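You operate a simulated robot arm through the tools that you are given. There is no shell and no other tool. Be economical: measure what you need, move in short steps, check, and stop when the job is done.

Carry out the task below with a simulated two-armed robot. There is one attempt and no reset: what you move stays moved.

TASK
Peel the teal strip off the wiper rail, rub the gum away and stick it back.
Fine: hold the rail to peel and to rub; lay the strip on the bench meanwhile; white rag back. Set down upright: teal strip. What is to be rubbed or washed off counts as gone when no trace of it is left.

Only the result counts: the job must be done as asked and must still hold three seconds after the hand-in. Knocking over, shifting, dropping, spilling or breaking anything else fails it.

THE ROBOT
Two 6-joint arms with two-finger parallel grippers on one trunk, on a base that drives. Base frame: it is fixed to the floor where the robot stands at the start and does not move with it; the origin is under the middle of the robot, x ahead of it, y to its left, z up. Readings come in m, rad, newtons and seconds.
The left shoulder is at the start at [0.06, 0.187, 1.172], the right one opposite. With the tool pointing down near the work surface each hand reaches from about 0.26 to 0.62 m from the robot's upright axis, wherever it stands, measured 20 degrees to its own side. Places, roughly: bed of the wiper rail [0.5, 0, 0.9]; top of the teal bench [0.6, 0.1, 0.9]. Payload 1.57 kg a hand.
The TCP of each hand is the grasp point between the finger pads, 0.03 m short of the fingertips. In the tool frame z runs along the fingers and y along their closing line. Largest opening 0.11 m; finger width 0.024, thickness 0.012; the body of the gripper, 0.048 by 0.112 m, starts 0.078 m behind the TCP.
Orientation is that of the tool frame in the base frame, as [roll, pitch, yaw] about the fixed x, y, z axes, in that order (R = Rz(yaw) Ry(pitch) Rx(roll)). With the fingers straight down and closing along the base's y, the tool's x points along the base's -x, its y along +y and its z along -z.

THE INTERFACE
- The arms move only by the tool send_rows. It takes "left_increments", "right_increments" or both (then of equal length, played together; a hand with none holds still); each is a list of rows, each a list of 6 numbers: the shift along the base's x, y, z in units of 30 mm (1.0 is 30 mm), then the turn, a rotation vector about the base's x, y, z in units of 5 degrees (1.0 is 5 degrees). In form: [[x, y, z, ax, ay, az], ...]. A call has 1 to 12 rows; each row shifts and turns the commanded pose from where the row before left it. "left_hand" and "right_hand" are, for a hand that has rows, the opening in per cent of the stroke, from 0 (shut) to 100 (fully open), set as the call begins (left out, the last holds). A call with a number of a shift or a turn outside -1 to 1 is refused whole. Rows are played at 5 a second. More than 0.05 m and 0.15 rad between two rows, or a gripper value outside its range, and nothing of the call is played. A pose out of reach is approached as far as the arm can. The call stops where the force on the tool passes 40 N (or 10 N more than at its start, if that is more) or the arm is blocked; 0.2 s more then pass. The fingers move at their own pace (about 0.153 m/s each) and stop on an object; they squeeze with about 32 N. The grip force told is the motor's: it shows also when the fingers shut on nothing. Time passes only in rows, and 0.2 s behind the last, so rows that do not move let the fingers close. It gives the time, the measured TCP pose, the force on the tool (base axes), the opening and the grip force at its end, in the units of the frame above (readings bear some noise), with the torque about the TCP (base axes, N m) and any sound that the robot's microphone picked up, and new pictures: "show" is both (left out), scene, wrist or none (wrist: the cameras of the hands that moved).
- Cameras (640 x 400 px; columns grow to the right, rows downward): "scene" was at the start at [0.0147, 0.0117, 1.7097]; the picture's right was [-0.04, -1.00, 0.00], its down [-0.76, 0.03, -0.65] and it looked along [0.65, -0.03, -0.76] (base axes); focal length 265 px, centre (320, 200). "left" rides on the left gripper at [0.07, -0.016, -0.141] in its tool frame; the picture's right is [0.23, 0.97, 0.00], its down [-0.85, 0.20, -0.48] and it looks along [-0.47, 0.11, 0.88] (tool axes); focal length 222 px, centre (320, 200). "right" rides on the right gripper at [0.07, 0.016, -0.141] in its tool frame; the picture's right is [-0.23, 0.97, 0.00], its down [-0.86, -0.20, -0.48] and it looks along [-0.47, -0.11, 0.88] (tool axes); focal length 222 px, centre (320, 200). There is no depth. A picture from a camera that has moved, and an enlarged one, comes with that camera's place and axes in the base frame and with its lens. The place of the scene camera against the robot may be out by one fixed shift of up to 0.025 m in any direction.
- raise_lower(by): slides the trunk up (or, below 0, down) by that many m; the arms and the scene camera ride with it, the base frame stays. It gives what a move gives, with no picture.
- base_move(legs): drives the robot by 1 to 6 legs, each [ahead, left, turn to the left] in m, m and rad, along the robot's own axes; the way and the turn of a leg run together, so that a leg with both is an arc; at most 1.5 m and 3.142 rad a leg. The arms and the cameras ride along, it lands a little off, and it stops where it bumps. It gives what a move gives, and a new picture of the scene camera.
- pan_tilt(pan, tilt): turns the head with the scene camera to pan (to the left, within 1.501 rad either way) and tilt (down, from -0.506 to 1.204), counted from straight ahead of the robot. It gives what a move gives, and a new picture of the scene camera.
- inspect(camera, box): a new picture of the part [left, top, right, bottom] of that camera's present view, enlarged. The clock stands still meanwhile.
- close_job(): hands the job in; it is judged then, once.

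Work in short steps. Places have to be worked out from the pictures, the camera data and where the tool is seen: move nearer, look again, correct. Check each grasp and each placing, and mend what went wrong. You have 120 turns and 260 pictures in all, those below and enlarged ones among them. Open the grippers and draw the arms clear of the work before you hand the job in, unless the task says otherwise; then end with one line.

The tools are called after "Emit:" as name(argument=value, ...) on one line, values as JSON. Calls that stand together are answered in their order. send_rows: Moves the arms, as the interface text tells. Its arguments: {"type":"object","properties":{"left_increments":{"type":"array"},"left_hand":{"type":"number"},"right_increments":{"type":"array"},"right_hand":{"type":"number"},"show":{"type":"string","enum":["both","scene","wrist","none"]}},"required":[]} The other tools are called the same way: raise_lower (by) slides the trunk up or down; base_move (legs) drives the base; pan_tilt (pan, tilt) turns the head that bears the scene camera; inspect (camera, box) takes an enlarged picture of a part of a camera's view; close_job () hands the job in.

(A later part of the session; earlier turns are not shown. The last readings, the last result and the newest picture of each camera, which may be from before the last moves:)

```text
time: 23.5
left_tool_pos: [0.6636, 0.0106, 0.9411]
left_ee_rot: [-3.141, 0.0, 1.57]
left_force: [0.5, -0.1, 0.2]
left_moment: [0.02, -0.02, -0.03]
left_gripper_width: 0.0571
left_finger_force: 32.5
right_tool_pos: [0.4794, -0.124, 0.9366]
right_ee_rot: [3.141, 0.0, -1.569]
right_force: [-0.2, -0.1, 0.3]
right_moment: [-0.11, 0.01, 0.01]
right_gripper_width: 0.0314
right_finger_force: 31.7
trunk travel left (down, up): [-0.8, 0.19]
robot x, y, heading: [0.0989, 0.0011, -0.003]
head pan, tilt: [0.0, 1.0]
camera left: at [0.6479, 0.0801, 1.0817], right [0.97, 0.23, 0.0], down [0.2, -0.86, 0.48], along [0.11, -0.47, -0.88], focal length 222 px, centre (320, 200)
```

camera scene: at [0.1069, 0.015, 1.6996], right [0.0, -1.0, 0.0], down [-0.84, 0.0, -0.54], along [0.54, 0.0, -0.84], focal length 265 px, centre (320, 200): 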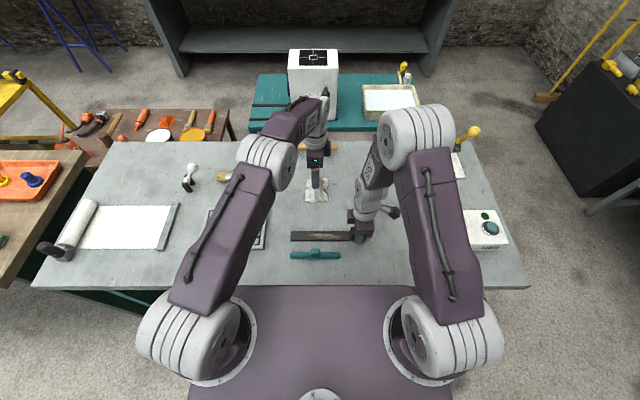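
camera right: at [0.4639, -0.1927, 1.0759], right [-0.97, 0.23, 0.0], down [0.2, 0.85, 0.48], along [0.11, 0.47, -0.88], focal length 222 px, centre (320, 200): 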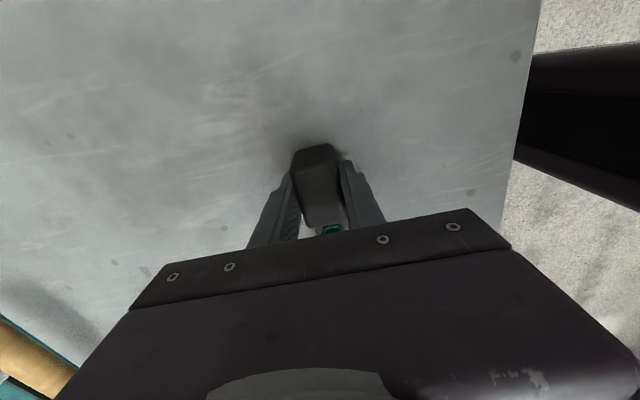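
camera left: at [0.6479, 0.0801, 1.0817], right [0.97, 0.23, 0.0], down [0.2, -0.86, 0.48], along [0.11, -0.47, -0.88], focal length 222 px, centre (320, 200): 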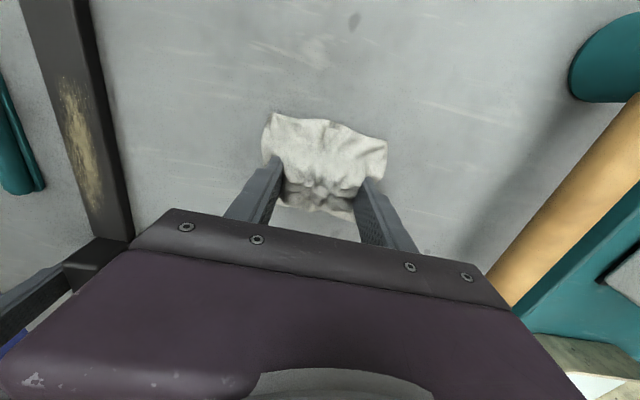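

The rag is gripped at width 0.057. The wrists would come too close when rubbing near the block, so I regrasp the block with the right hand tilted outward by 30°, while lifting the rag.

Emit:
send_rows(right_increments=[[0, 0, 0, 0, 0, 0], [0, 0, 0, 0, 0, 0], [0, -0.03, 0.05, 1, 0, 0], [0, -0.03, 0.05, 1, 0, 0], [0, -0.03, 0.05, 1, 0, 0], [0, -0.03, 0.05, 1, 0, 0], [0, -0.03, 0.05, 1, 0, 0], [0, -0.03, 0.05, 1, 0, 0], [0, 0, 0, 0, 0, 0]], left_increments=[[0, 0, 0.5, 0, 0, 0], [0, 0, 0.5, 0, 0, 0], [0, 0, 0.5, 0, 0, 0], [0, 0, 0.5, 0, 0, 0], [0, 0, 0, 0, 0, 0], [0, 0, 0, 0, 0, 0], [0, 0, 0, 0, 0, 0], [0, 0, 0, 0, 0, 0], [0, 0, 0, 0, 0, 0]], right_hand=50)

```text
time: 25.5
left_tool_pos: [0.6662, 0.0106, 1.0018]
left_ee_rot: [-3.14, -0.001, 1.571]
left_force: [0.4, -0.2, -1.0]
left_moment: [-0.02, 0.0, 0.01]
left_gripper_width: 0.0571
left_finger_force: 32.3
right_tool_pos: [0.4806, -0.1282, 0.9468]
right_ee_rot: [-3.141, 0.525, -1.571]
right_force: [-0.1, -0.4, -0.9]
right_moment: [0.02, 0.0, 0.0]
right_gripper_width: 0.0547
right_finger_force: 0.0
trunk travel left (down, up): [-0.8, 0.19]
robot x, y, heading: [0.1014, 0.0001, -0.001]
head pan, tilt: [0.0, 1.0]
camera scene: at [0.1058, 0.0153, 1.6995], right [0.0, -1.0, 0.0], down [-0.84, 0.0, -0.54], along [0.54, 0.0, -0.84], focal length 265 px, centre (320, 200)
camera right: at [0.4641, -0.2585, 1.032], right [-0.97, 0.2, 0.11], down [0.2, 0.5, 0.84], along [0.11, 0.84, -0.53], focal length 222 px, centre (320, 200)
camera left: at [0.6508, 0.0792, 1.1421], right [0.97, 0.23, 0.0], down [0.2, -0.86, 0.48], along [0.11, -0.47, -0.88], focal length 222 px, centre (320, 200)
```

scene: 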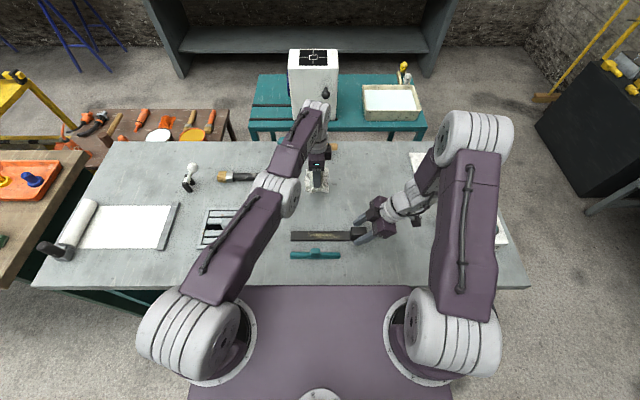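
right: 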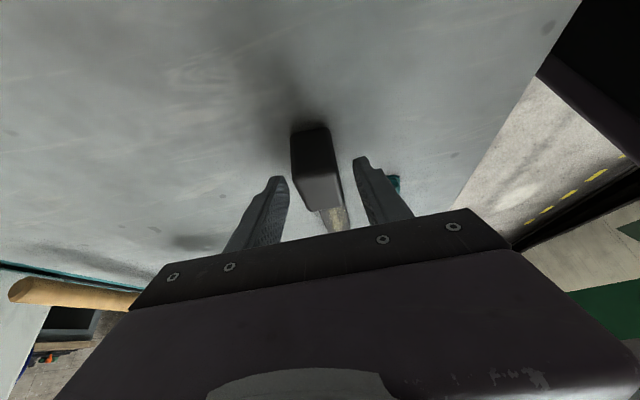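
left: 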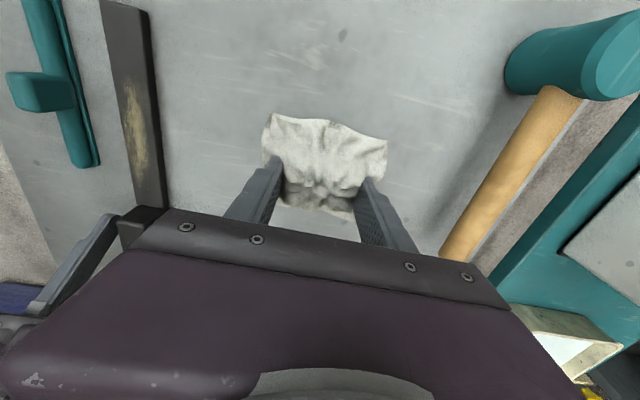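

The rag came up with the hand. I close the right hand on the block and bring the rag over the rail at y ≈ 0.03.

Emit:
send_rows(right_increments=[[0, 0, 0, 0, 0, 0], [0, 0, 0, 0, 0, 0], [0, 0, 0, 0, 0, 0], [0, 0, 0, 0, 0, 0], [0, 0, 0, 0, 0, 0], [0, 0, 0, 0, 0, 0], [0, 0, 0, 0, 0, 0], [0, 0, 0, 0, 0, 0]], left_increments=[[-0.9, 0.1, 0, 0, 0, 0], [-0.9, 0.1, 0, 0, 0, 0], [-0.9, 0.1, 0, 0, 0, 0], [-0.9, 0.1, 0, 0, 0, 0], [-0.9, 0.1, 0, 0, 0, 0], [-0.9, 0.15, 0, 0, 0, 0], [-0.8, 0, 0, 0, 0, 0], [0, 0, -0.9, 0, 0, 0]], right_hand=0)

Emit:
inspect(camera="scene", box=[270, 190, 390, 270])

```text
time: 27.3
left_tool_pos: [0.6522, -0.0226, 0.9673]
left_ee_rot: [-3.14, -0.001, 1.57]
left_force: [-0.2, -0.2, -1.1]
left_moment: [-0.01, -0.01, 0.0]
left_gripper_width: 0.057
left_finger_force: 32.0
left hand out of reach, approached as far as the arm can: row 1, 2, 3, 4, 5, 6, 7
right_tool_pos: [0.4803, -0.129, 0.9464]
right_ee_rot: [3.141, 0.524, -1.571]
right_force: [-0.9, -1.1, 2.6]
right_moment: [0.4, 0.04, 0.07]
right_gripper_width: 0.0316
right_finger_force: 31.8
trunk travel left (down, up): [-0.8, 0.19]
robot x, y, heading: [0.0999, 0.0029, 0.002]
head pan, tilt: [0.0, 1.0]
camera scene: at [0.1057, 0.0147, 1.6996], right [0.0, -1.0, 0.0], down [-0.84, 0.0, -0.54], along [0.54, 0.0, -0.84], focal length 265 px, centre (320, 200)
camera right: at [0.464, -0.2588, 1.0321], right [-0.97, 0.2, 0.11], down [0.2, 0.5, 0.84], along [0.11, 0.84, -0.53], focal length 222 px, centre (320, 200)
camera left: at [0.6372, 0.0463, 1.1081], right [0.97, 0.23, 0.0], down [0.2, -0.86, 0.48], along [0.11, -0.47, -0.88], focal length 222 px, centre (320, 200)
```

scene: 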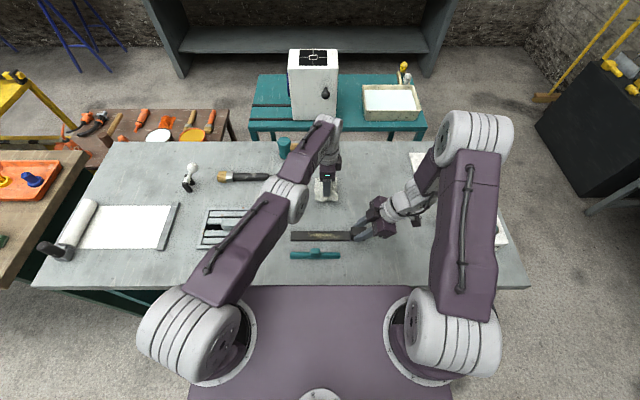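
right: 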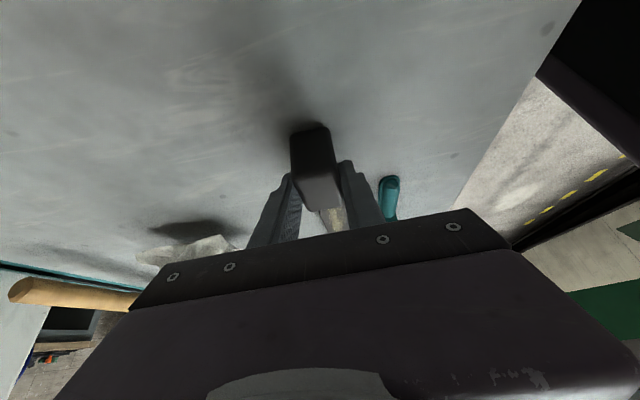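
left: 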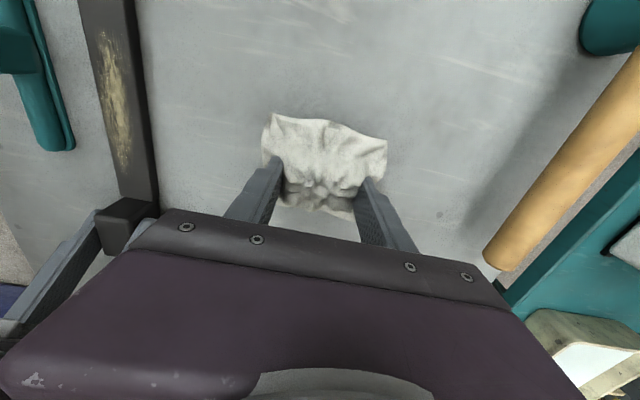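

```text
5.00 times, centred on (330, 230) of scene
camera zoom: at [0.1057, 0.0147, 1.6996], right [0.0, -1.0, 0.0], down [-0.84, 0.0, -0.54], along [0.54, 0.0, -0.84], focal length 1326 px, centre (270, 50)
```

zoom: 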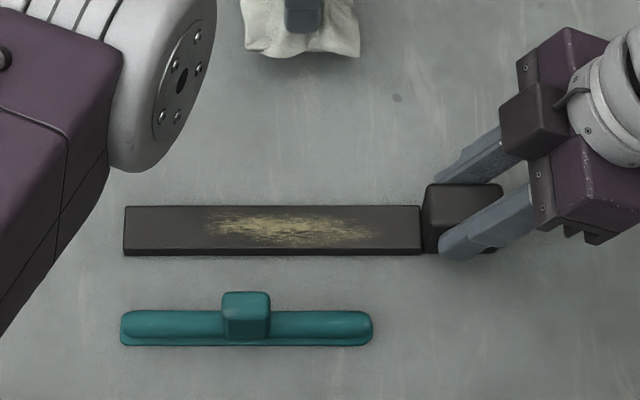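

The left arm got stuck near its reach limit and did not follow. I send small rows (up and backward) to see from where the command continues.

Emit:
send_rows(left_increments=[[0, 0, 0.5, 0, 0, 0], [-0.2, 0, 0.3, 0, 0, 0]], show="scene")

```text
time: 27.9
left_tool_pos: [0.6518, -0.025, 0.9912]
left_ee_rot: [-3.137, -0.001, 1.571]
left_force: [-0.2, -0.9, 0.4]
left_moment: [0.02, -0.01, -0.02]
left_gripper_width: 0.0568
left_finger_force: 32.0
left hand out of reach, approached as far as the arm can: row 2
right_tool_pos: [0.4807, -0.1284, 0.9463]
right_ee_rot: [3.141, 0.524, -1.57]
right_force: [-0.5, -0.9, 2.3]
right_moment: [0.22, 0.01, 0.08]
right_gripper_width: 0.0317
right_finger_force: 31.9
trunk travel left (down, up): [-0.8, 0.19]
robot x, y, heading: [0.1007, 0.0039, 0.001]
head pan, tilt: [0.0, 1.0]
camera scene: at [0.1055, 0.0147, 1.6995], right [0.0, -1.0, 0.0], down [-0.84, 0.0, -0.54], along [0.54, 0.0, -0.84], focal length 265 px, centre (320, 200)
```

scene: 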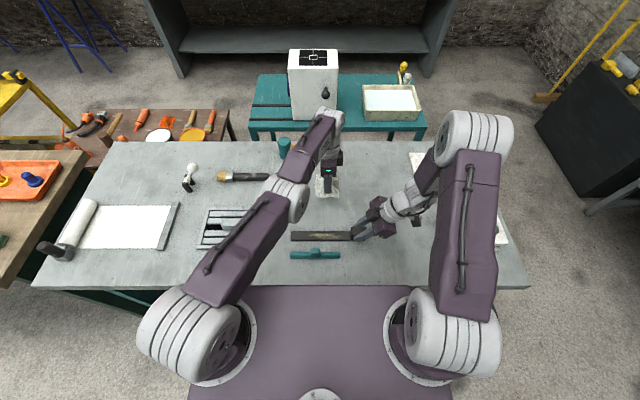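

Command continues from the real pose. I try going up and to the left (+y), toward the shoulder, to leave the stretched posture.

Emit:
send_rows(left_increments=[[0, 0.3, 0.5, 0, 0, 0], [0, 0.3, 0.5, 0, 0, 0], [0, 0.3, 0.5, 0, 0, 0]], show="none")

```text
time: 28.7
left_tool_pos: [0.6623, -0.0033, 1.0338]
left_ee_rot: [-3.141, 0.0, 1.57]
left_force: [0.1, 0.0, -0.3]
left_moment: [0.0, 0.0, -0.03]
left_gripper_width: 0.057
left_finger_force: 32.1
left hand out of reach, approached as far as the arm can: row 1, 2
right_tool_pos: [0.4805, -0.1288, 0.9467]
right_ee_rot: [3.14, 0.523, -1.571]
right_force: [-0.3, -0.5, 2.3]
right_moment: [-0.1, 0.04, 0.01]
right_gripper_width: 0.0319
right_finger_force: 31.6
trunk travel left (down, up): [-0.8, 0.19]
robot x, y, heading: [0.0998, -0.0001, 0.001]
head pan, tilt: [0.0, 1.0]
```

Last row was reachable. I try moving back −x with small steps while rising a little and drifting +y.

Emit:
send_rows(left_increments=[[-0.2, 0.4, 0.5, 0, 0, 0], [-0.4, 0.4, 0.3, 0, 0, 0], [-0.6, 0.3, 0.2, 0, 0, 0]], show="none")

```text
time: 29.5
left_tool_pos: [0.6678, 0.0169, 1.0659]
left_ee_rot: [-3.141, 0.0, 1.57]
left_force: [0.2, 0.2, 0.0]
left_moment: [0.03, 0.01, 0.01]
left_gripper_width: 0.0573
left_finger_force: 32.1
left hand out of reach, approached as far as the arm can: row 1, 2, 3
right_tool_pos: [0.4788, -0.1286, 0.9459]
right_ee_rot: [3.141, 0.524, -1.571]
right_force: [-0.1, 0.2, 1.2]
right_moment: [-0.08, 0.01, 0.03]
right_gripper_width: 0.0315
right_finger_force: 31.9
trunk travel left (down, up): [-0.8, 0.19]
robot x, y, heading: [0.0985, 0.0039, 0.001]
head pan, tilt: [0.0, 1.0]
```

The arm is singular (straight elbow). I try combining a downward motion with a small pull-in, which should bend the elbow.

Emit:
send_rows(left_increments=[[-0.28, 0.1, -0.6, 0, 0, 0], [-0.28, 0.1, -0.6, 0, 0, 0]], show="none")

```text
time: 30.1
left_tool_pos: [0.669, 0.0165, 1.031]
left_ee_rot: [-3.137, 0.0, 1.572]
left_force: [0.0, 0.3, -0.7]
left_moment: [0.0, 0.01, 0.01]
left_gripper_width: 0.0566
left_finger_force: 31.4
left hand out of reach, approached as far as the arm can: row 1, 2
right_tool_pos: [0.4797, -0.1292, 0.9464]
right_ee_rot: [3.14, 0.523, -1.57]
right_force: [0.0, -1.0, 1.0]
right_moment: [-0.02, -0.01, 0.01]
right_gripper_width: 0.0316
right_finger_force: 31.8
trunk travel left (down, up): [-0.8, 0.19]
robot x, y, heading: [0.0972, -0.0022, -0.002]
head pan, tilt: [0.0, 1.0]
```

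I try tilting the tool instead (fingers outward), so that the wrist has to come inward.

Emit:
send_rows(left_increments=[[0, 0, 0, 0, -1, 0], [0, 0, 0, 0, -1, 0], [0, 0, 0, 0, -1, 0]], show="none")

```text
time: 30.9
left_tool_pos: [0.7243, -0.0047, 1.033]
left_ee_rot: [2.881, 0.0, 1.57]
left_force: [-0.3, -0.1, 0.5]
left_moment: [0.03, 0.02, 0.03]
left_gripper_width: 0.0569
left_finger_force: 32.0
left hand out of reach, approached as far as the arm can: row 1, 2, 3
right_tool_pos: [0.4798, -0.129, 0.9475]
right_ee_rot: [3.14, 0.524, -1.57]
right_force: [-0.8, 0.6, -0.2]
right_moment: [-0.08, 0.01, 0.0]
right_gripper_width: 0.0314
right_finger_force: 31.8
trunk travel left (down, up): [-0.8, 0.19]
robot x, y, heading: [0.0991, 0.0027, -0.001]
head pan, tilt: [0.0, 1.0]
```

The tilt moved as predicted for a straight arm. I tilt back the opposite way with a pull-in; that should bend the elbow the right way.

Emit:
send_rows(left_increments=[[-0.9, 0.3, 0, 0, 1, 0], [-0.9, 0.3, 0, 0, 1, 0], [-0.9, 0.3, 0, 0, 1, 0]], show="none")

```text
time: 31.7
left_tool_pos: [0.6675, 0.0122, 1.0323]
left_ee_rot: [-3.137, -0.001, 1.571]
left_force: [0.4, 1.1, -0.5]
left_moment: [0.02, 0.0, -0.02]
left_gripper_width: 0.057
left_finger_force: 32.7
left hand out of reach, approached as far as the arm can: row 1, 2, 3
right_tool_pos: [0.4804, -0.1284, 0.9463]
right_ee_rot: [3.142, 0.523, -1.571]
right_force: [-0.6, 1.5, -0.1]
right_moment: [-0.02, 0.0, 0.01]
right_gripper_width: 0.0316
right_finger_force: 31.9
trunk travel left (down, up): [-0.8, 0.19]
robot x, y, heading: [0.1003, -0.0012, -0.002]
head pan, tilt: [0.0, 1.0]
```

I continue the same tilt past vertical with a pull-in, since the previous tilt outward may have undone the bend.

Emit:
send_rows(left_increments=[[-0.85, 0.28, 0, 0.3, 0.95, 0], [-0.85, 0.28, 0, 0.3, 0.95, 0], [-0.85, 0.28, 0, 0.3, 0.95, 0], [-0.85, 0.28, 0, 0.3, 0.95, 0]], show="scene")

```text
time: 32.7
left_tool_pos: [0.5885, 0.0384, 1.0333]
left_ee_rot: [-2.806, -0.103, 1.551]
left_force: [0.0, 0.1, -0.1]
left_moment: [0.01, 0.02, 0.0]
left_gripper_width: 0.0568
left_finger_force: 32.5
left hand out of reach, approached as far as the arm can: row 1, 2, 3, 4
right_tool_pos: [0.4801, -0.1286, 0.9456]
right_ee_rot: [3.14, 0.523, -1.571]
right_force: [-0.7, 0.8, 0.1]
right_moment: [-0.03, 0.0, 0.0]
right_gripper_width: 0.0316
right_finger_force: 32.1
trunk travel left (down, up): [-0.8, 0.19]
robot x, y, heading: [0.0994, 0.0016, -0.002]
head pan, tilt: [0.0, 1.0]
camera scene: at [0.1057, 0.015, 1.6995], right [0.0, -1.0, 0.0], down [-0.84, 0.0, -0.54], along [0.54, 0.0, -0.84], focal length 265 px, centre (320, 200)
```

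scene: 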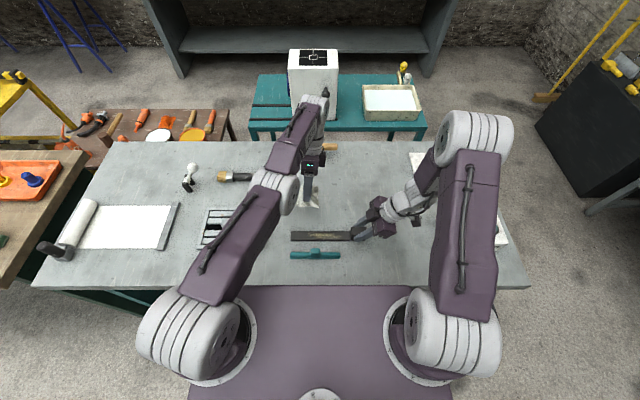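

Still straight. I test in+up, then in+down with bigger steps, reading the reach flags.

Emit:
send_rows(left_increments=[[-0.8, 0.27, 0.9, 0, 0, 0], [-0.8, 0.27, 0.9, 0, 0, 0]], show="none")

Emit:
send_rows(left_increments=[[-0.8, 0.27, -0.9, 0, 0, 0], [-0.8, 0.27, -0.9, 0, 0, 0]], show="none")

```text
time: 33.3
left_tool_pos: [0.5884, 0.0392, 1.0404]
left_ee_rot: [-2.805, -0.103, 1.552]
left_force: [0.4, 0.5, -1.4]
left_moment: [0.0, 0.03, -0.01]
left_gripper_width: 0.0569
left_finger_force: 32.8
left hand out of reach, approached as far as the arm can: row 1, 2
right_tool_pos: [0.4794, -0.1283, 0.9465]
right_ee_rot: [-3.141, 0.524, -1.572]
right_force: [-0.5, 0.0, -0.1]
right_moment: [-0.01, 0.0, -0.04]
right_gripper_width: 0.0317
right_finger_force: 32.3
trunk travel left (down, up): [-0.8, 0.19]
robot x, y, heading: [0.0979, 0.0003, 0.001]
head pan, tilt: [0.0, 1.0]
```

```text
time: 33.9
left_tool_pos: [0.5422, 0.0555, 0.9863]
left_ee_rot: [-2.812, -0.102, 1.552]
left_force: [0.0, 0.0, -0.7]
left_moment: [-0.01, -0.04, -0.01]
left_gripper_width: 0.0568
left_finger_force: 31.7
right_tool_pos: [0.4792, -0.1289, 0.9461]
right_ee_rot: [3.141, 0.523, -1.57]
right_force: [-0.3, 0.0, 1.0]
right_moment: [0.26, -0.02, 0.07]
right_gripper_width: 0.0314
right_finger_force: 31.9
trunk travel left (down, up): [-0.8, 0.19]
robot x, y, heading: [0.1004, 0.0012, -0.001]
head pan, tilt: [0.0, 1.0]
```

Free again. I restore the vertical orientation while moving above the rail at y ≈ 0.03.

Emit:
send_rows(left_increments=[[0, 0, 0.4, -0.3, -0.95, 0], [-0.5, -0.2, 0.1, -0.3, -0.95, 0], [-0.5, -0.2, 0, -0.3, -0.95, 0], [-0.5, -0.2, 0, -0.3, -0.95, 0], [-0.57, -0.2, 0, 0, 0, 0]])

Emit:
inspect(camera="scene", box=[270, 190, 390, 270])

```text
time: 35.1
left_tool_pos: [0.4782, 0.0304, 1.0022]
left_ee_rot: [3.139, 0.002, 1.571]
left_force: [0.1, -1.0, -0.2]
left_moment: [-0.05, 0.01, 0.01]
left_gripper_width: 0.057
left_finger_force: 32.0
right_tool_pos: [0.4791, -0.13, 0.9464]
right_ee_rot: [-3.14, 0.523, -1.57]
right_force: [-1.0, -1.1, 1.1]
right_moment: [-0.14, 0.02, 0.0]
right_gripper_width: 0.0313
right_finger_force: 32.2
trunk travel left (down, up): [-0.8, 0.19]
robot x, y, heading: [0.1023, -0.0057, -0.003]
head pan, tilt: [0.0, 1.0]
camera scene: at [0.1052, 0.0146, 1.6995], right [0.0, -1.0, 0.0], down [-0.84, 0.0, -0.54], along [0.54, 0.0, -0.84], focal length 265 px, centre (320, 200)
camera left: at [0.4635, 0.0998, 1.1422], right [0.97, 0.23, 0.0], down [0.2, -0.85, 0.48], along [0.11, -0.47, -0.88], focal length 222 px, centre (320, 200)
```

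scene: 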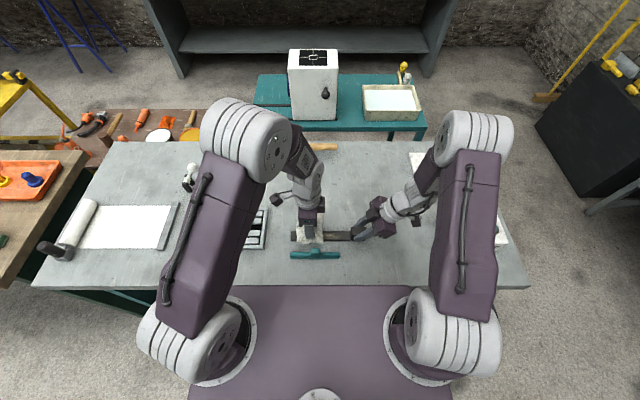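
left: 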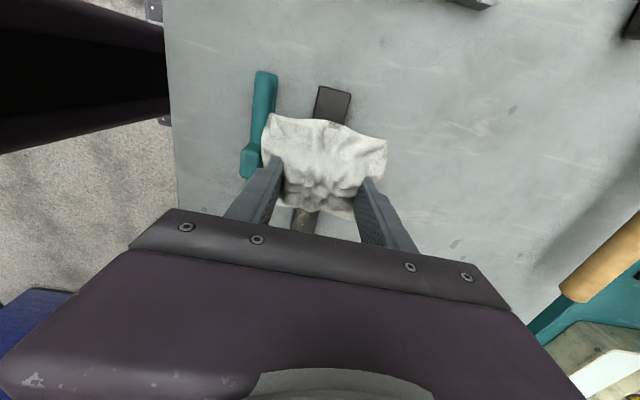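

```text
5.00 times, centred on (330, 230) of scene
camera zoom: at [0.1052, 0.0146, 1.6995], right [0.0, -1.0, 0.0], down [-0.84, 0.0, -0.54], along [0.54, 0.0, -0.84], focal length 1326 px, centre (270, 50)
```

zoom: 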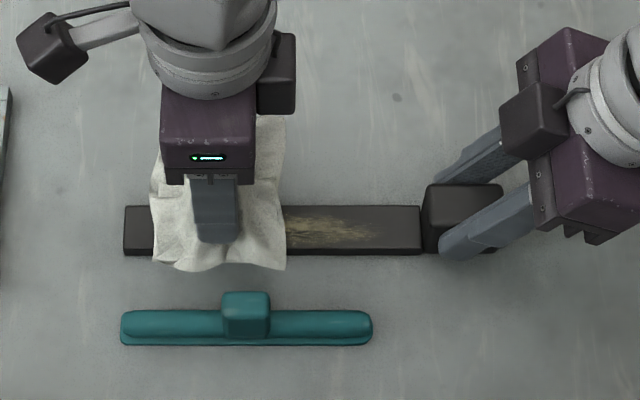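

I lower the rag toward the rail until it touches.

Emit:
send_rows(left_increments=[[0.05, 0, -0.6, 0, 0, 0], [0, 0, -0.6, 0, 0, 0], [0, 0, -0.3, 0, 0, 0], [0, 0, -0.07, 0, 0, 0], [0, 0, -0.07, 0, 0, 0]], show="none")

```text
time: 36.3
left_tool_pos: [0.4815, 0.0333, 0.9534]
left_ee_rot: [3.137, 0.001, 1.568]
left_force: [-5.0, 1.9, 36.8]
left_moment: [-0.34, 0.34, -0.24]
left_gripper_width: 0.057
left_finger_force: 32.8
right_tool_pos: [0.4778, -0.1289, 0.9475]
right_ee_rot: [-3.14, 0.522, -1.572]
right_force: [5.2, 2.3, -15.2]
right_moment: [-0.48, -0.09, -0.52]
right_gripper_width: 0.0314
right_finger_force: 32.1
trunk travel left (down, up): [-0.8, 0.19]
robot x, y, heading: [0.1019, -0.0014, 0.002]
head pan, tilt: [0.0, 1.0]
```

Contact with ~37 N. I ease off 2 mm and stroke slowly along the rail toward the block.

Emit:
send_rows(left_increments=[[0, 0, -0.0, 0, 0, 0], [0, 0, 0.06, 0, 0, 0], [0, -0.5, 0, 0, 0, 0], [0, -0.5, 0, 0, 0, 0], [0, -0.5, 0, 0, 0, 0], [0, -0.5, 0, 0, 0, 0]], show="none")

Emit:
inspect(camera="scene", box=[270, 190, 390, 270])

```text
time: 37.7
left_tool_pos: [0.4804, -0.0283, 0.9536]
left_ee_rot: [-3.14, 0.0, 1.572]
left_force: [0.0, 1.6, 1.6]
left_moment: [0.07, -0.02, 0.01]
left_gripper_width: 0.0569
left_finger_force: 32.1
right_tool_pos: [0.4793, -0.1294, 0.9464]
right_ee_rot: [3.141, 0.526, -1.572]
right_force: [-0.8, -1.9, 1.2]
right_moment: [0.36, 0.01, 0.08]
right_gripper_width: 0.0316
right_finger_force: 31.8
trunk travel left (down, up): [-0.8, 0.19]
robot x, y, heading: [0.1028, 0.0004, -0.002]
head pan, tilt: [0.0, 1.0]
```

```text
5.00 times, centred on (330, 230) of scene
camera zoom: at [0.1051, 0.0143, 1.6994], right [0.0, -1.0, 0.0], down [-0.84, 0.0, -0.54], along [0.54, 0.0, -0.84], focal length 1326 px, centre (270, 50)
```

zoom: 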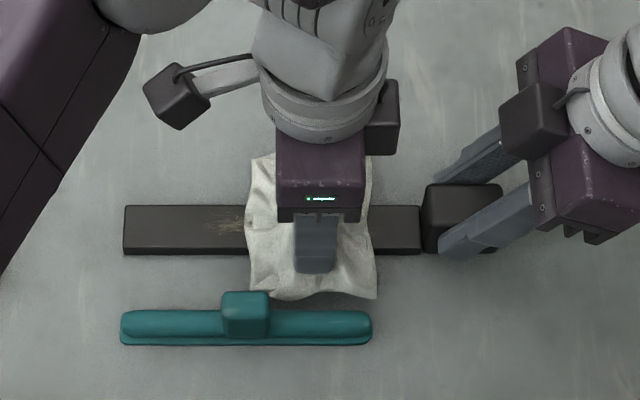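

The gum is fading under the rag. I press a bit more and rub back and forth over the whole rail.

Emit:
send_rows(left_increments=[[0, -0.4, -0.02, 0, 0, 0], [0, -0.3, 0, 0, 0, 0], [0, 0.6, 0, 0, 0, 0], [0, 0.6, 0, 0, 0, 0], [0, 0.6, 0, 0, 0, 0], [0, 0.6, 0, 0, 0, 0], [0, 0.6, 0, 0, 0, 0], [0, 0.4, 0, 0, 0, 0]], show="none")

Emit:
inspect(camera="scene", box=[270, 190, 390, 270])

```text
time: 39.5
left_tool_pos: [0.48, 0.0532, 0.9544]
left_ee_rot: [3.14, 0.0, 1.57]
left_force: [0.8, -1.8, 4.9]
left_moment: [0.03, -0.03, 0.0]
left_gripper_width: 0.057
left_finger_force: 31.9
right_tool_pos: [0.4798, -0.129, 0.9468]
right_ee_rot: [-3.14, 0.524, -1.572]
right_force: [-0.2, 2.6, 0.9]
right_moment: [0.35, -0.06, -0.19]
right_gripper_width: 0.0314
right_finger_force: 31.9
trunk travel left (down, up): [-0.8, 0.19]
robot x, y, heading: [0.0963, -0.0006, -0.003]
head pan, tilt: [0.0, 1.0]
```

```text
5.00 times, centred on (330, 230) of scene
camera zoom: at [0.1052, 0.0148, 1.6995], right [0.0, -1.0, 0.0], down [-0.84, 0.0, -0.54], along [0.54, 0.0, -0.84], focal length 1326 px, centre (270, 50)
```

zoom: 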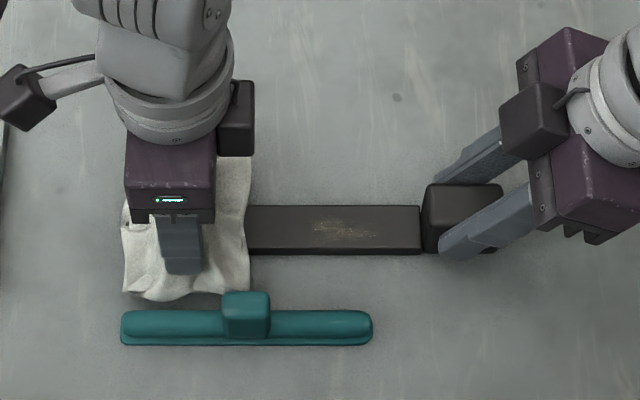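

Only a faint trace near the middle remains. More strokes.

Emit:
send_rows(left_increments=[[0, -0.6, -0.02, 0, 0, 0], [0, -0.6, 0, 0, 0, 0], [0, -0.6, 0, 0, 0, 0], [0, -0.6, 0, 0, 0, 0], [0, -0.6, 0, 0, 0, 0], [0, -0.5, 0, 0, 0, 0], [0, 0.5, 0, 0, 0, 0], [0, 0.5, 0, 0, 0, 0], [0, -0.5, 0, 0, 0, 0], [0, -0.5, 0, 0, 0, 0]], show="none")

Emit:
send_rows(left_increments=[[0, 0.5, 0, 0, 0, 0], [0, 0.5, 0, 0, 0, 0], [0, -0.5, 0, 0, 0, 0], [0, -0.5, 0, 0, 0, 0], [0, 0.6, 0, 0, 0, 0], [0, 0.6, 0, 0, 0, 0], [0, 0.6, 0, 0, 0, 0], [0, 0.6, 0, 0, 0, 0], [0, 0.6, 0, 0, 0, 0], [0, 0.4, 0, 0, 0, 0]], show="none")

Emit:
inspect(camera="scene", box=[270, 190, 390, 270])

```text
time: 41.7
left_tool_pos: [0.4785, -0.0496, 0.953]
left_ee_rot: [-3.141, -0.001, 1.571]
left_force: [0.3, 16.7, 34.1]
left_moment: [0.2, -0.06, -0.01]
left_gripper_width: 0.0569
left_finger_force: 32.7
right_tool_pos: [0.4785, -0.1281, 0.9474]
right_ee_rot: [-3.137, 0.521, -1.57]
right_force: [0.7, -12.3, -4.8]
right_moment: [-0.33, -0.01, -0.12]
right_gripper_width: 0.0315
right_finger_force: 32.2
trunk travel left (down, up): [-0.8, 0.19]
robot x, y, heading: [0.0982, -0.0035, 0.002]
head pan, tilt: [0.0, 1.0]
```

```text
time: 43.9
left_tool_pos: [0.4794, 0.0519, 0.9525]
left_ee_rot: [3.141, 0.0, 1.57]
left_force: [-0.1, -7.1, 15.6]
left_moment: [-0.24, -0.01, 0.0]
left_gripper_width: 0.0571
left_finger_force: 31.9
right_tool_pos: [0.479, -0.1282, 0.9476]
right_ee_rot: [-3.14, 0.522, -1.57]
right_force: [2.5, 9.9, 9.7]
right_moment: [0.47, -0.06, -0.29]
right_gripper_width: 0.0313
right_finger_force: 31.6
trunk travel left (down, up): [-0.8, 0.19]
robot x, y, heading: [0.1012, -0.0021, -0.001]
head pan, tilt: [0.0, 1.0]
```

```text
5.00 times, centred on (330, 230) of scene
camera zoom: at [0.1031, 0.0159, 1.6995], right [0.0, -1.0, 0.0], down [-0.84, 0.0, -0.54], along [0.54, 0.0, -0.84], focal length 1326 px, centre (270, 50)
```

zoom: 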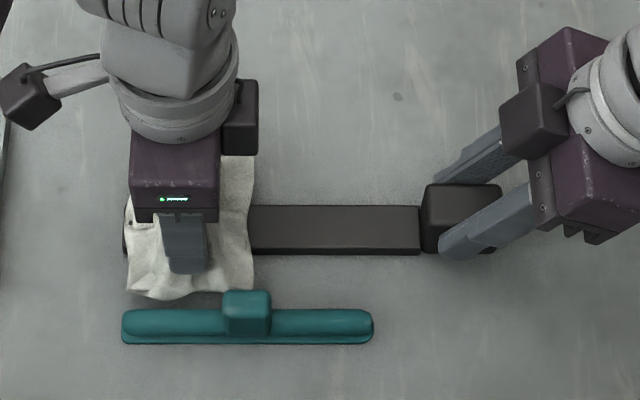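

The right part looks clean. A few more strokes on the left part, then I lift the rag and back away from the rail to see it all.

Emit:
send_rows(left_increments=[[0, -0.6, 0, 0, 0, 0], [0, -0.6, 0, 0, 0, 0], [0, 0.6, 0, 0, 0, 0], [0, 0.6, 0, 0, 0, 0], [0, -0.6, 0, 0, 0, 0], [0, -0.6, 0, 0, 0, 0], [0, 0, 0.6, 0, 0, 0], [0, 0, 1, 0, 0, 0], [0.6, 0.2, 0.8, 0, 0, 0], [0.9, 0.1, 0, 0, 0, 0], [0.9, 0.0, 0, 0, 0, 0]], show="wrist")

Emit:
inspect(camera="scene", box=[280, 205, 380, 265])

Emit:
inspect(camera="left", box=[120, 30, 280, 220])

```text
time: 46.3
left_tool_pos: [0.5515, 0.0257, 1.025]
left_ee_rot: [-3.141, 0.001, 1.571]
left_force: [0.7, 0.6, -0.7]
left_moment: [-0.01, -0.02, 0.01]
left_gripper_width: 0.057
left_finger_force: 31.7
right_tool_pos: [0.479, -0.1287, 0.9479]
right_ee_rot: [3.141, 0.523, -1.57]
right_force: [-2.4, 2.5, 9.9]
right_moment: [-0.21, 0.05, -0.04]
right_gripper_width: 0.0312
right_finger_force: 31.9
trunk travel left (down, up): [-0.8, 0.19]
robot x, y, heading: [0.1026, 0.0012, 0.001]
head pan, tilt: [0.0, 1.0]
camera left: at [0.5365, 0.0951, 1.1654], right [0.97, 0.23, 0.0], down [0.2, -0.85, 0.48], along [0.11, -0.47, -0.88], focal length 222 px, centre (320, 200)
```

left: 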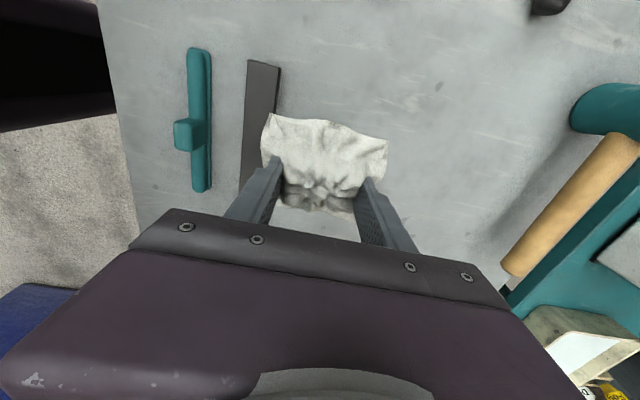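

```text
6.40 times, centred on (330, 235) of scene
camera zoom: at [0.1039, 0.0159, 1.6996], right [0.0, -1.0, 0.0], down [-0.84, 0.0, -0.54], along [0.54, 0.0, -0.84], focal length 1698 px, centre (256, -24)
```

zoom: 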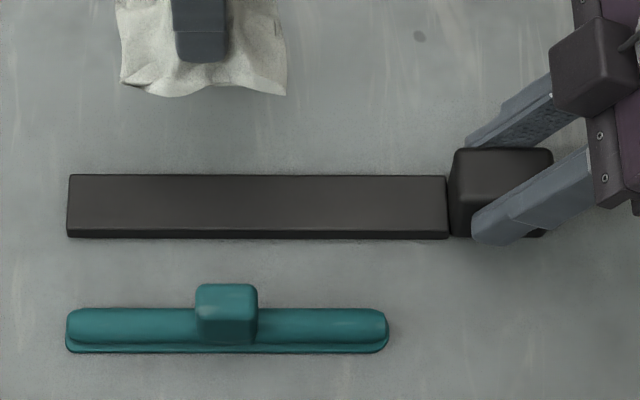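

```text
2.11 times, centred on (200, 125) of left
camera zoom: at [0.5365, 0.0951, 1.1654], right [0.97, 0.23, 0.0], down [0.2, -0.85, 0.48], along [0.11, -0.47, -0.88], focal length 468 px, centre (573, 358)
```

zoom: 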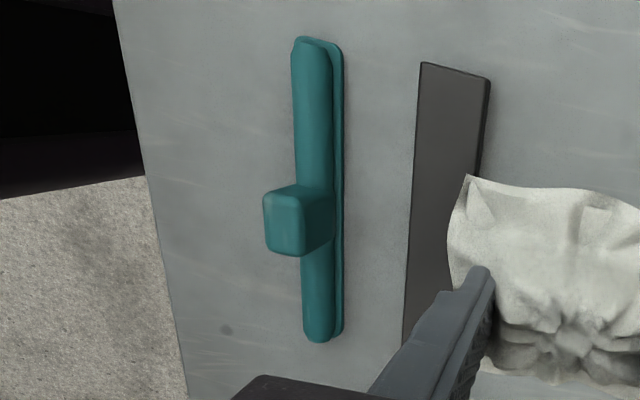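

The rail is clean, no trace. I carry the rag back to its place, staying slightly inside the reach limit (x ≈ 0.661).

Emit:
send_rows(left_increments=[[0.9, -0.1, 0, 0, 0, 0], [0.9, -0.1, 0, 0, 0, 0], [0.9, -0.1, -0.3, 0, 0, 0], [0.7, -0.1, -0.5, 0, 0, 0], [0.25, -0.1, -0.7, 0, 0, 0], [0, 0, -0.7, 0, 0, 0], [0, 0, -0.4, 0, 0, 0]], show="wrist")

```text
time: 47.9
left_tool_pos: [0.6626, 0.0092, 0.9454]
left_ee_rot: [3.141, -0.001, 1.57]
left_force: [0.8, 0.0, -0.8]
left_moment: [0.0, 0.0, 0.03]
left_gripper_width: 0.0569
left_finger_force: 32.6
right_tool_pos: [0.478, -0.1287, 0.9467]
right_ee_rot: [-3.14, 0.523, -1.569]
right_force: [-2.4, 0.5, 10.2]
right_moment: [-0.33, -0.01, -0.02]
right_gripper_width: 0.0317
right_finger_force: 31.8
trunk travel left (down, up): [-0.8, 0.19]
robot x, y, heading: [0.1003, -0.0027, -0.004]
head pan, tilt: [0.0, 1.0]
camera left: at [0.6462, 0.0784, 1.0867], right [0.97, 0.23, 0.0], down [0.2, -0.85, 0.48], along [0.11, -0.47, -0.88], focal length 222 px, centre (320, 200)
```

left: 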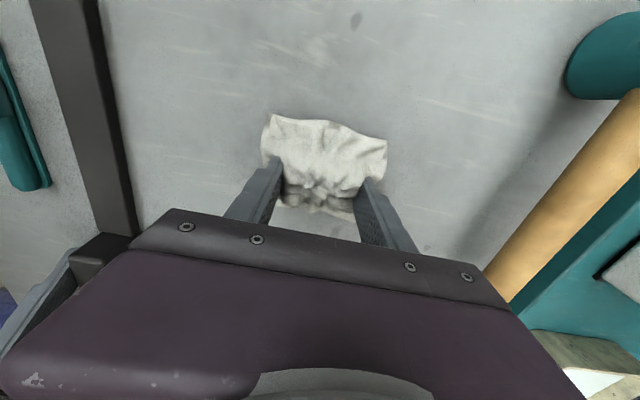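

Almost on the bench. I lower the last millimetres.

Emit:
send_rows(left_increments=[[0, 0.03, -0.06, 0, 0, 0], [0, 0, -0.06, 0, 0, 0], [0, 0, 0, 0, 0, 0]], show="none")

```text
time: 48.7
left_tool_pos: [0.6626, 0.0106, 0.9438]
left_ee_rot: [3.139, 0.002, 1.571]
left_force: [0.3, 0.7, -1.0]
left_moment: [-0.02, 0.01, -0.02]
left_gripper_width: 0.0569
left_finger_force: 31.9
right_tool_pos: [0.4794, -0.1283, 0.9479]
right_ee_rot: [-3.141, 0.524, -1.571]
right_force: [-1.6, 0.2, 10.9]
right_moment: [-0.33, 0.05, 0.0]
right_gripper_width: 0.0316
right_finger_force: 32.0
trunk travel left (down, up): [-0.8, 0.19]
robot x, y, heading: [0.0985, 0.0002, 0.002]
head pan, tilt: [0.0, 1.0]
```

Emit:
send_rows(left_increments=[[0, 0, -0.05, 0, 0, 0], [0, 0, -0.05, 0, 0, 0], [0, 0, 0, 0, 0, 0]], show="none")

```text
time: 49.5
left_tool_pos: [0.6615, 0.0106, 0.9404]
left_ee_rot: [3.138, 0.003, 1.571]
left_force: [0.8, -0.1, -1.3]
left_moment: [0.0, 0.01, -0.03]
left_gripper_width: 0.057
left_finger_force: 31.8
right_tool_pos: [0.4789, -0.1287, 0.9477]
right_ee_rot: [-3.14, 0.523, -1.57]
right_force: [-1.0, 0.2, 11.3]
right_moment: [-0.31, 0.0, -0.02]
right_gripper_width: 0.0317
right_finger_force: 31.9
trunk travel left (down, up): [-0.8, 0.19]
robot x, y, heading: [0.1012, -0.0004, -0.004]
head pan, tilt: [0.0, 1.0]
```

Emit:
send_rows(left_increments=[[0, 0, -0.05, 0, 0, 0], [0, 0, 0, 0, 0, 0]], show="none")

```text
time: 50.1
left_tool_pos: [0.6616, 0.0104, 0.9403]
left_ee_rot: [3.139, 0.002, 1.57]
left_force: [-0.8, -1.6, 12.5]
left_moment: [-0.07, 0.68, 0.03]
left_gripper_width: 0.057
left_finger_force: 32.2
right_tool_pos: [0.4776, -0.1283, 0.9468]
right_ee_rot: [-3.141, 0.523, -1.572]
right_force: [1.6, 0.8, 3.2]
right_moment: [-0.12, -0.08, 0.03]
right_gripper_width: 0.0313
right_finger_force: 32.6
trunk travel left (down, up): [-0.8, 0.19]
robot x, y, heading: [0.1004, 0.0018, -0.004]
head pan, tilt: [0.0, 1.0]
```

Contact (12 N). I open, then rise with a small pull-in to stay off the singularity.

Emit:
send_rows(left_increments=[[0, 0, 0, 0, 0, 0], [0, 0, 0, 0, 0, 0], [0, 0, 0, 0, 0, 0]], left_hand=100, show="none")

Emit:
send_rows(left_increments=[[0, 0, 0.6, 0, 0, 0], [0, 0, 0.8, 0, 0, 0], [0, 0, 0.8, 0, 0, 0], [-0.8, 0.1, 0.5, 0, 0, 0], [-0.9, 0.1, 0.3, 0, 0, 0], [-0.9, 0, 0, 0, 0, 0]])

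```text
time: 50.9
left_tool_pos: [0.6605, 0.0093, 0.9389]
left_ee_rot: [3.14, 0.001, 1.57]
left_force: [0.7, 1.1, 2.5]
left_moment: [-0.01, 0.13, -0.06]
left_gripper_width: 0.1088
left_finger_force: 0.0
right_tool_pos: [0.479, -0.1296, 0.9469]
right_ee_rot: [-3.14, 0.523, -1.57]
right_force: [-2.2, -2.4, 9.8]
right_moment: [-0.39, 0.06, -0.06]
right_gripper_width: 0.0317
right_finger_force: 32.2
trunk travel left (down, up): [-0.8, 0.19]
robot x, y, heading: [0.1039, -0.0029, 0.0]
head pan, tilt: [0.0, 1.0]
```

```text
time: 52.3
left_tool_pos: [0.5829, 0.0162, 1.029]
left_ee_rot: [3.14, -0.002, 1.571]
left_force: [-0.5, -0.3, 0.0]
left_moment: [-0.01, -0.01, 0.03]
left_gripper_width: 0.1098
left_finger_force: 0.0
right_tool_pos: [0.4787, -0.1284, 0.9461]
right_ee_rot: [-3.139, 0.524, -1.57]
right_force: [-2.7, -1.9, 10.5]
right_moment: [-0.41, 0.05, -0.05]
right_gripper_width: 0.0315
right_finger_force: 32.3
trunk travel left (down, up): [-0.8, 0.19]
robot x, y, heading: [0.0986, 0.0046, 0.001]
head pan, tilt: [0.0, 1.0]
camera scene: at [0.1038, 0.0152, 1.6995], right [0.0, -1.0, 0.0], down [-0.84, 0.0, -0.54], along [0.54, 0.0, -0.84], focal length 265 px, centre (320, 200)
camera left: at [0.5667, 0.0854, 1.1689], right [0.97, 0.23, 0.0], down [0.2, -0.85, 0.48], along [0.11, -0.47, -0.88], focal length 222 px, centre (320, 200)
```

scene: 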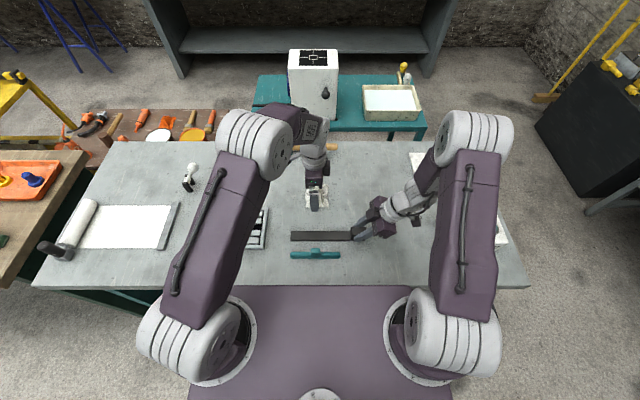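
left: 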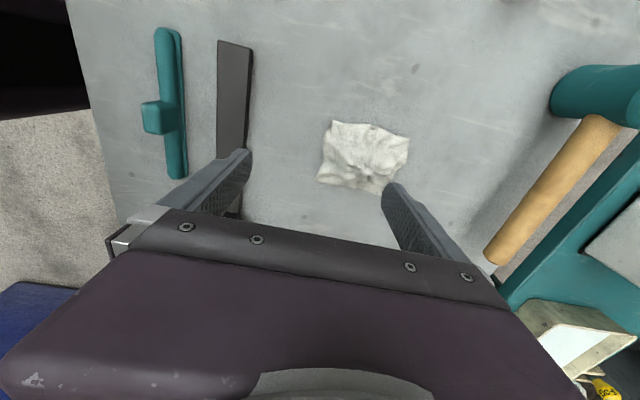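

The rag is back. I move the left hand above the strip's knob.

Emit:
send_rows(left_increments=[[-0.9, 0, 0.1, 0, 0, 0], [-0.9, 0, 0, 0, 0, 0], [-0.9, 0, 0, 0, 0, 0], [-0.9, 0, 0, 0, 0, 0], [-0.9, 0, 0, 0, 0, 0], [-0.9, -0.1, 0, 0, 0, 0], [-0.2, 0, -0.6, 0, 0, 0], [0, 0, -0.6, 0, 0, 0]], left_hand=45, show="none")

Emit:
inspect(camera="left", box=[250, 80, 390, 240])

Emit:
inspect(camera="scene", box=[270, 170, 390, 270])

```text
time: 54.1
left_tool_pos: [0.4155, 0.0125, 0.9951]
left_ee_rot: [3.141, -0.001, 1.572]
left_force: [-0.5, 0.1, 0.0]
left_moment: [-0.02, -0.01, 0.02]
left_gripper_width: 0.0496
left_finger_force: 0.1
right_tool_pos: [0.4797, -0.128, 0.9477]
right_ee_rot: [-3.141, 0.525, -1.57]
right_force: [-1.5, -0.7, 8.4]
right_moment: [-0.27, 0.02, 0.01]
right_gripper_width: 0.0315
right_finger_force: 32.4
trunk travel left (down, up): [-0.8, 0.19]
robot x, y, heading: [0.0991, -0.0001, 0.006]
head pan, tilt: [0.0, 1.0]
```

```text
2.50 times, centred on (320, 160) of left
camera zoom: at [0.4002, 0.0822, 1.1345], right [0.97, 0.23, 0.0], down [0.2, -0.85, 0.48], along [0.11, -0.47, -0.88], focal length 555 px, centre (320, 300)
```

zoom: 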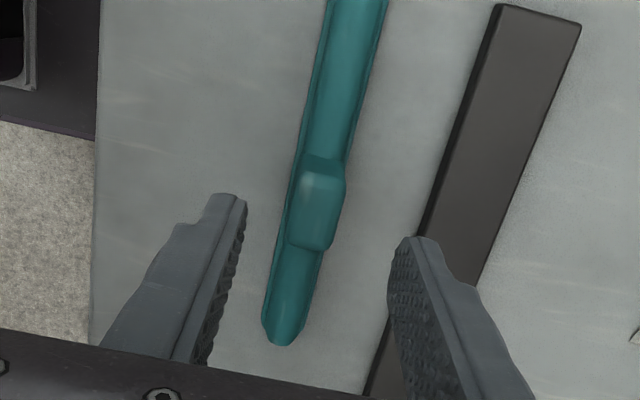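

```text
4.00 times, centred on (330, 220) of scene
camera zoom: at [0.1045, 0.0152, 1.6996], right [0.0, -1.0, 0.0], down [-0.84, 0.0, -0.54], along [0.54, 0.0, -0.84], focal length 1061 px, centre (280, 120)
```

zoom: 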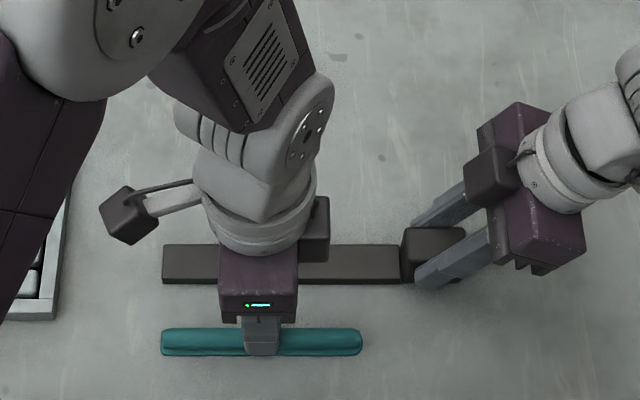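

Knob centred. I go down to z = 0.945 and close.

Emit:
send_rows(left_increments=[[0.02, 0, -0.8, 0, 0, 0], [0, 0, -0.86, 0, 0, 0], [0, 0, 0, 0, 0, 0]], show="none")

Emit:
send_rows(left_increments=[[0, 0, 0, 0, 0, 0], [0, 0, 0, 0, 0, 0], [0, 0, 0, 0, 0, 0]], left_hand=0, show="none")

Emit:
send_rows(left_increments=[[0, 0, 0.4, 0, 0, 0], [0, 0, 0.7, 0, 0, 0], [0, 0, 0.9, 0, 0, 0]], show="wrist")

Emit:
inspect(camera="scene", box=[270, 190, 390, 270])

```text
time: 54.9
left_tool_pos: [0.4162, 0.0138, 0.9444]
left_ee_rot: [3.139, 0.001, 1.57]
left_force: [-0.5, -0.1, 0.3]
left_moment: [0.03, -0.03, 0.01]
left_gripper_width: 0.0495
left_finger_force: 0.0
right_tool_pos: [0.4801, -0.1278, 0.9468]
right_ee_rot: [-3.14, 0.523, -1.572]
right_force: [-1.0, 0.3, 8.3]
right_moment: [-0.17, 0.04, -0.02]
right_gripper_width: 0.0314
right_finger_force: 32.1
trunk travel left (down, up): [-0.8, 0.19]
robot x, y, heading: [0.0974, 0.0027, 0.002]
head pan, tilt: [0.0, 1.0]
```

```text
time: 55.7
left_tool_pos: [0.4157, 0.0135, 0.9457]
left_ee_rot: [-3.141, 0.0, 1.572]
left_force: [0.5, 0.8, -0.2]
left_moment: [0.03, 0.0, -0.01]
left_gripper_width: 0.0177
left_finger_force: 32.0
right_tool_pos: [0.4784, -0.1281, 0.9464]
right_ee_rot: [-3.141, 0.524, -1.571]
right_force: [-1.7, -0.2, 8.9]
right_moment: [-0.17, 0.02, 0.01]
right_gripper_width: 0.0314
right_finger_force: 31.9
trunk travel left (down, up): [-0.8, 0.19]
robot x, y, heading: [0.1004, 0.0015, 0.001]
head pan, tilt: [0.0, 1.0]
```

```text
time: 56.5
left_tool_pos: [0.4165, 0.0122, 1.0057]
left_ee_rot: [-3.14, 0.0, 1.571]
left_force: [0.6, -0.1, -0.7]
left_moment: [0.03, -0.02, -0.02]
left_gripper_width: 0.0179
left_finger_force: 31.9
right_tool_pos: [0.4801, -0.1296, 0.9466]
right_ee_rot: [-3.141, 0.523, -1.57]
right_force: [-0.8, 0.2, 8.7]
right_moment: [-0.07, 0.05, -0.03]
right_gripper_width: 0.0317
right_finger_force: 31.3
trunk travel left (down, up): [-0.8, 0.19]
robot x, y, heading: [0.0983, 0.0002, -0.004]
head pan, tilt: [0.0, 1.0]
camera left: at [0.4007, 0.0814, 1.1457], right [0.97, 0.23, 0.0], down [0.2, -0.86, 0.48], along [0.11, -0.47, -0.88], focal length 222 px, centre (320, 200)
```

left: 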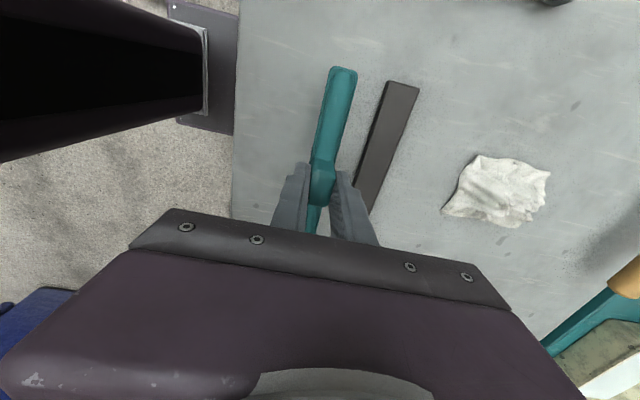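

```text
5.00 times, centred on (330, 230) of scene
camera zoom: at [0.1042, 0.0154, 1.6995], right [0.0, -1.0, 0.0], down [-0.84, 0.0, -0.54], along [0.54, 0.0, -0.84], focal length 1326 px, centre (270, 50)
```

zoom: 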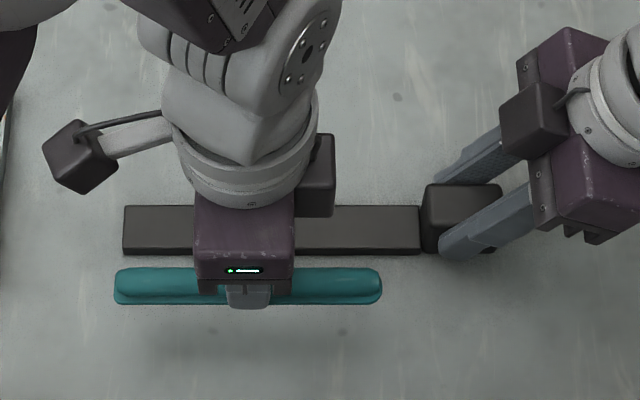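

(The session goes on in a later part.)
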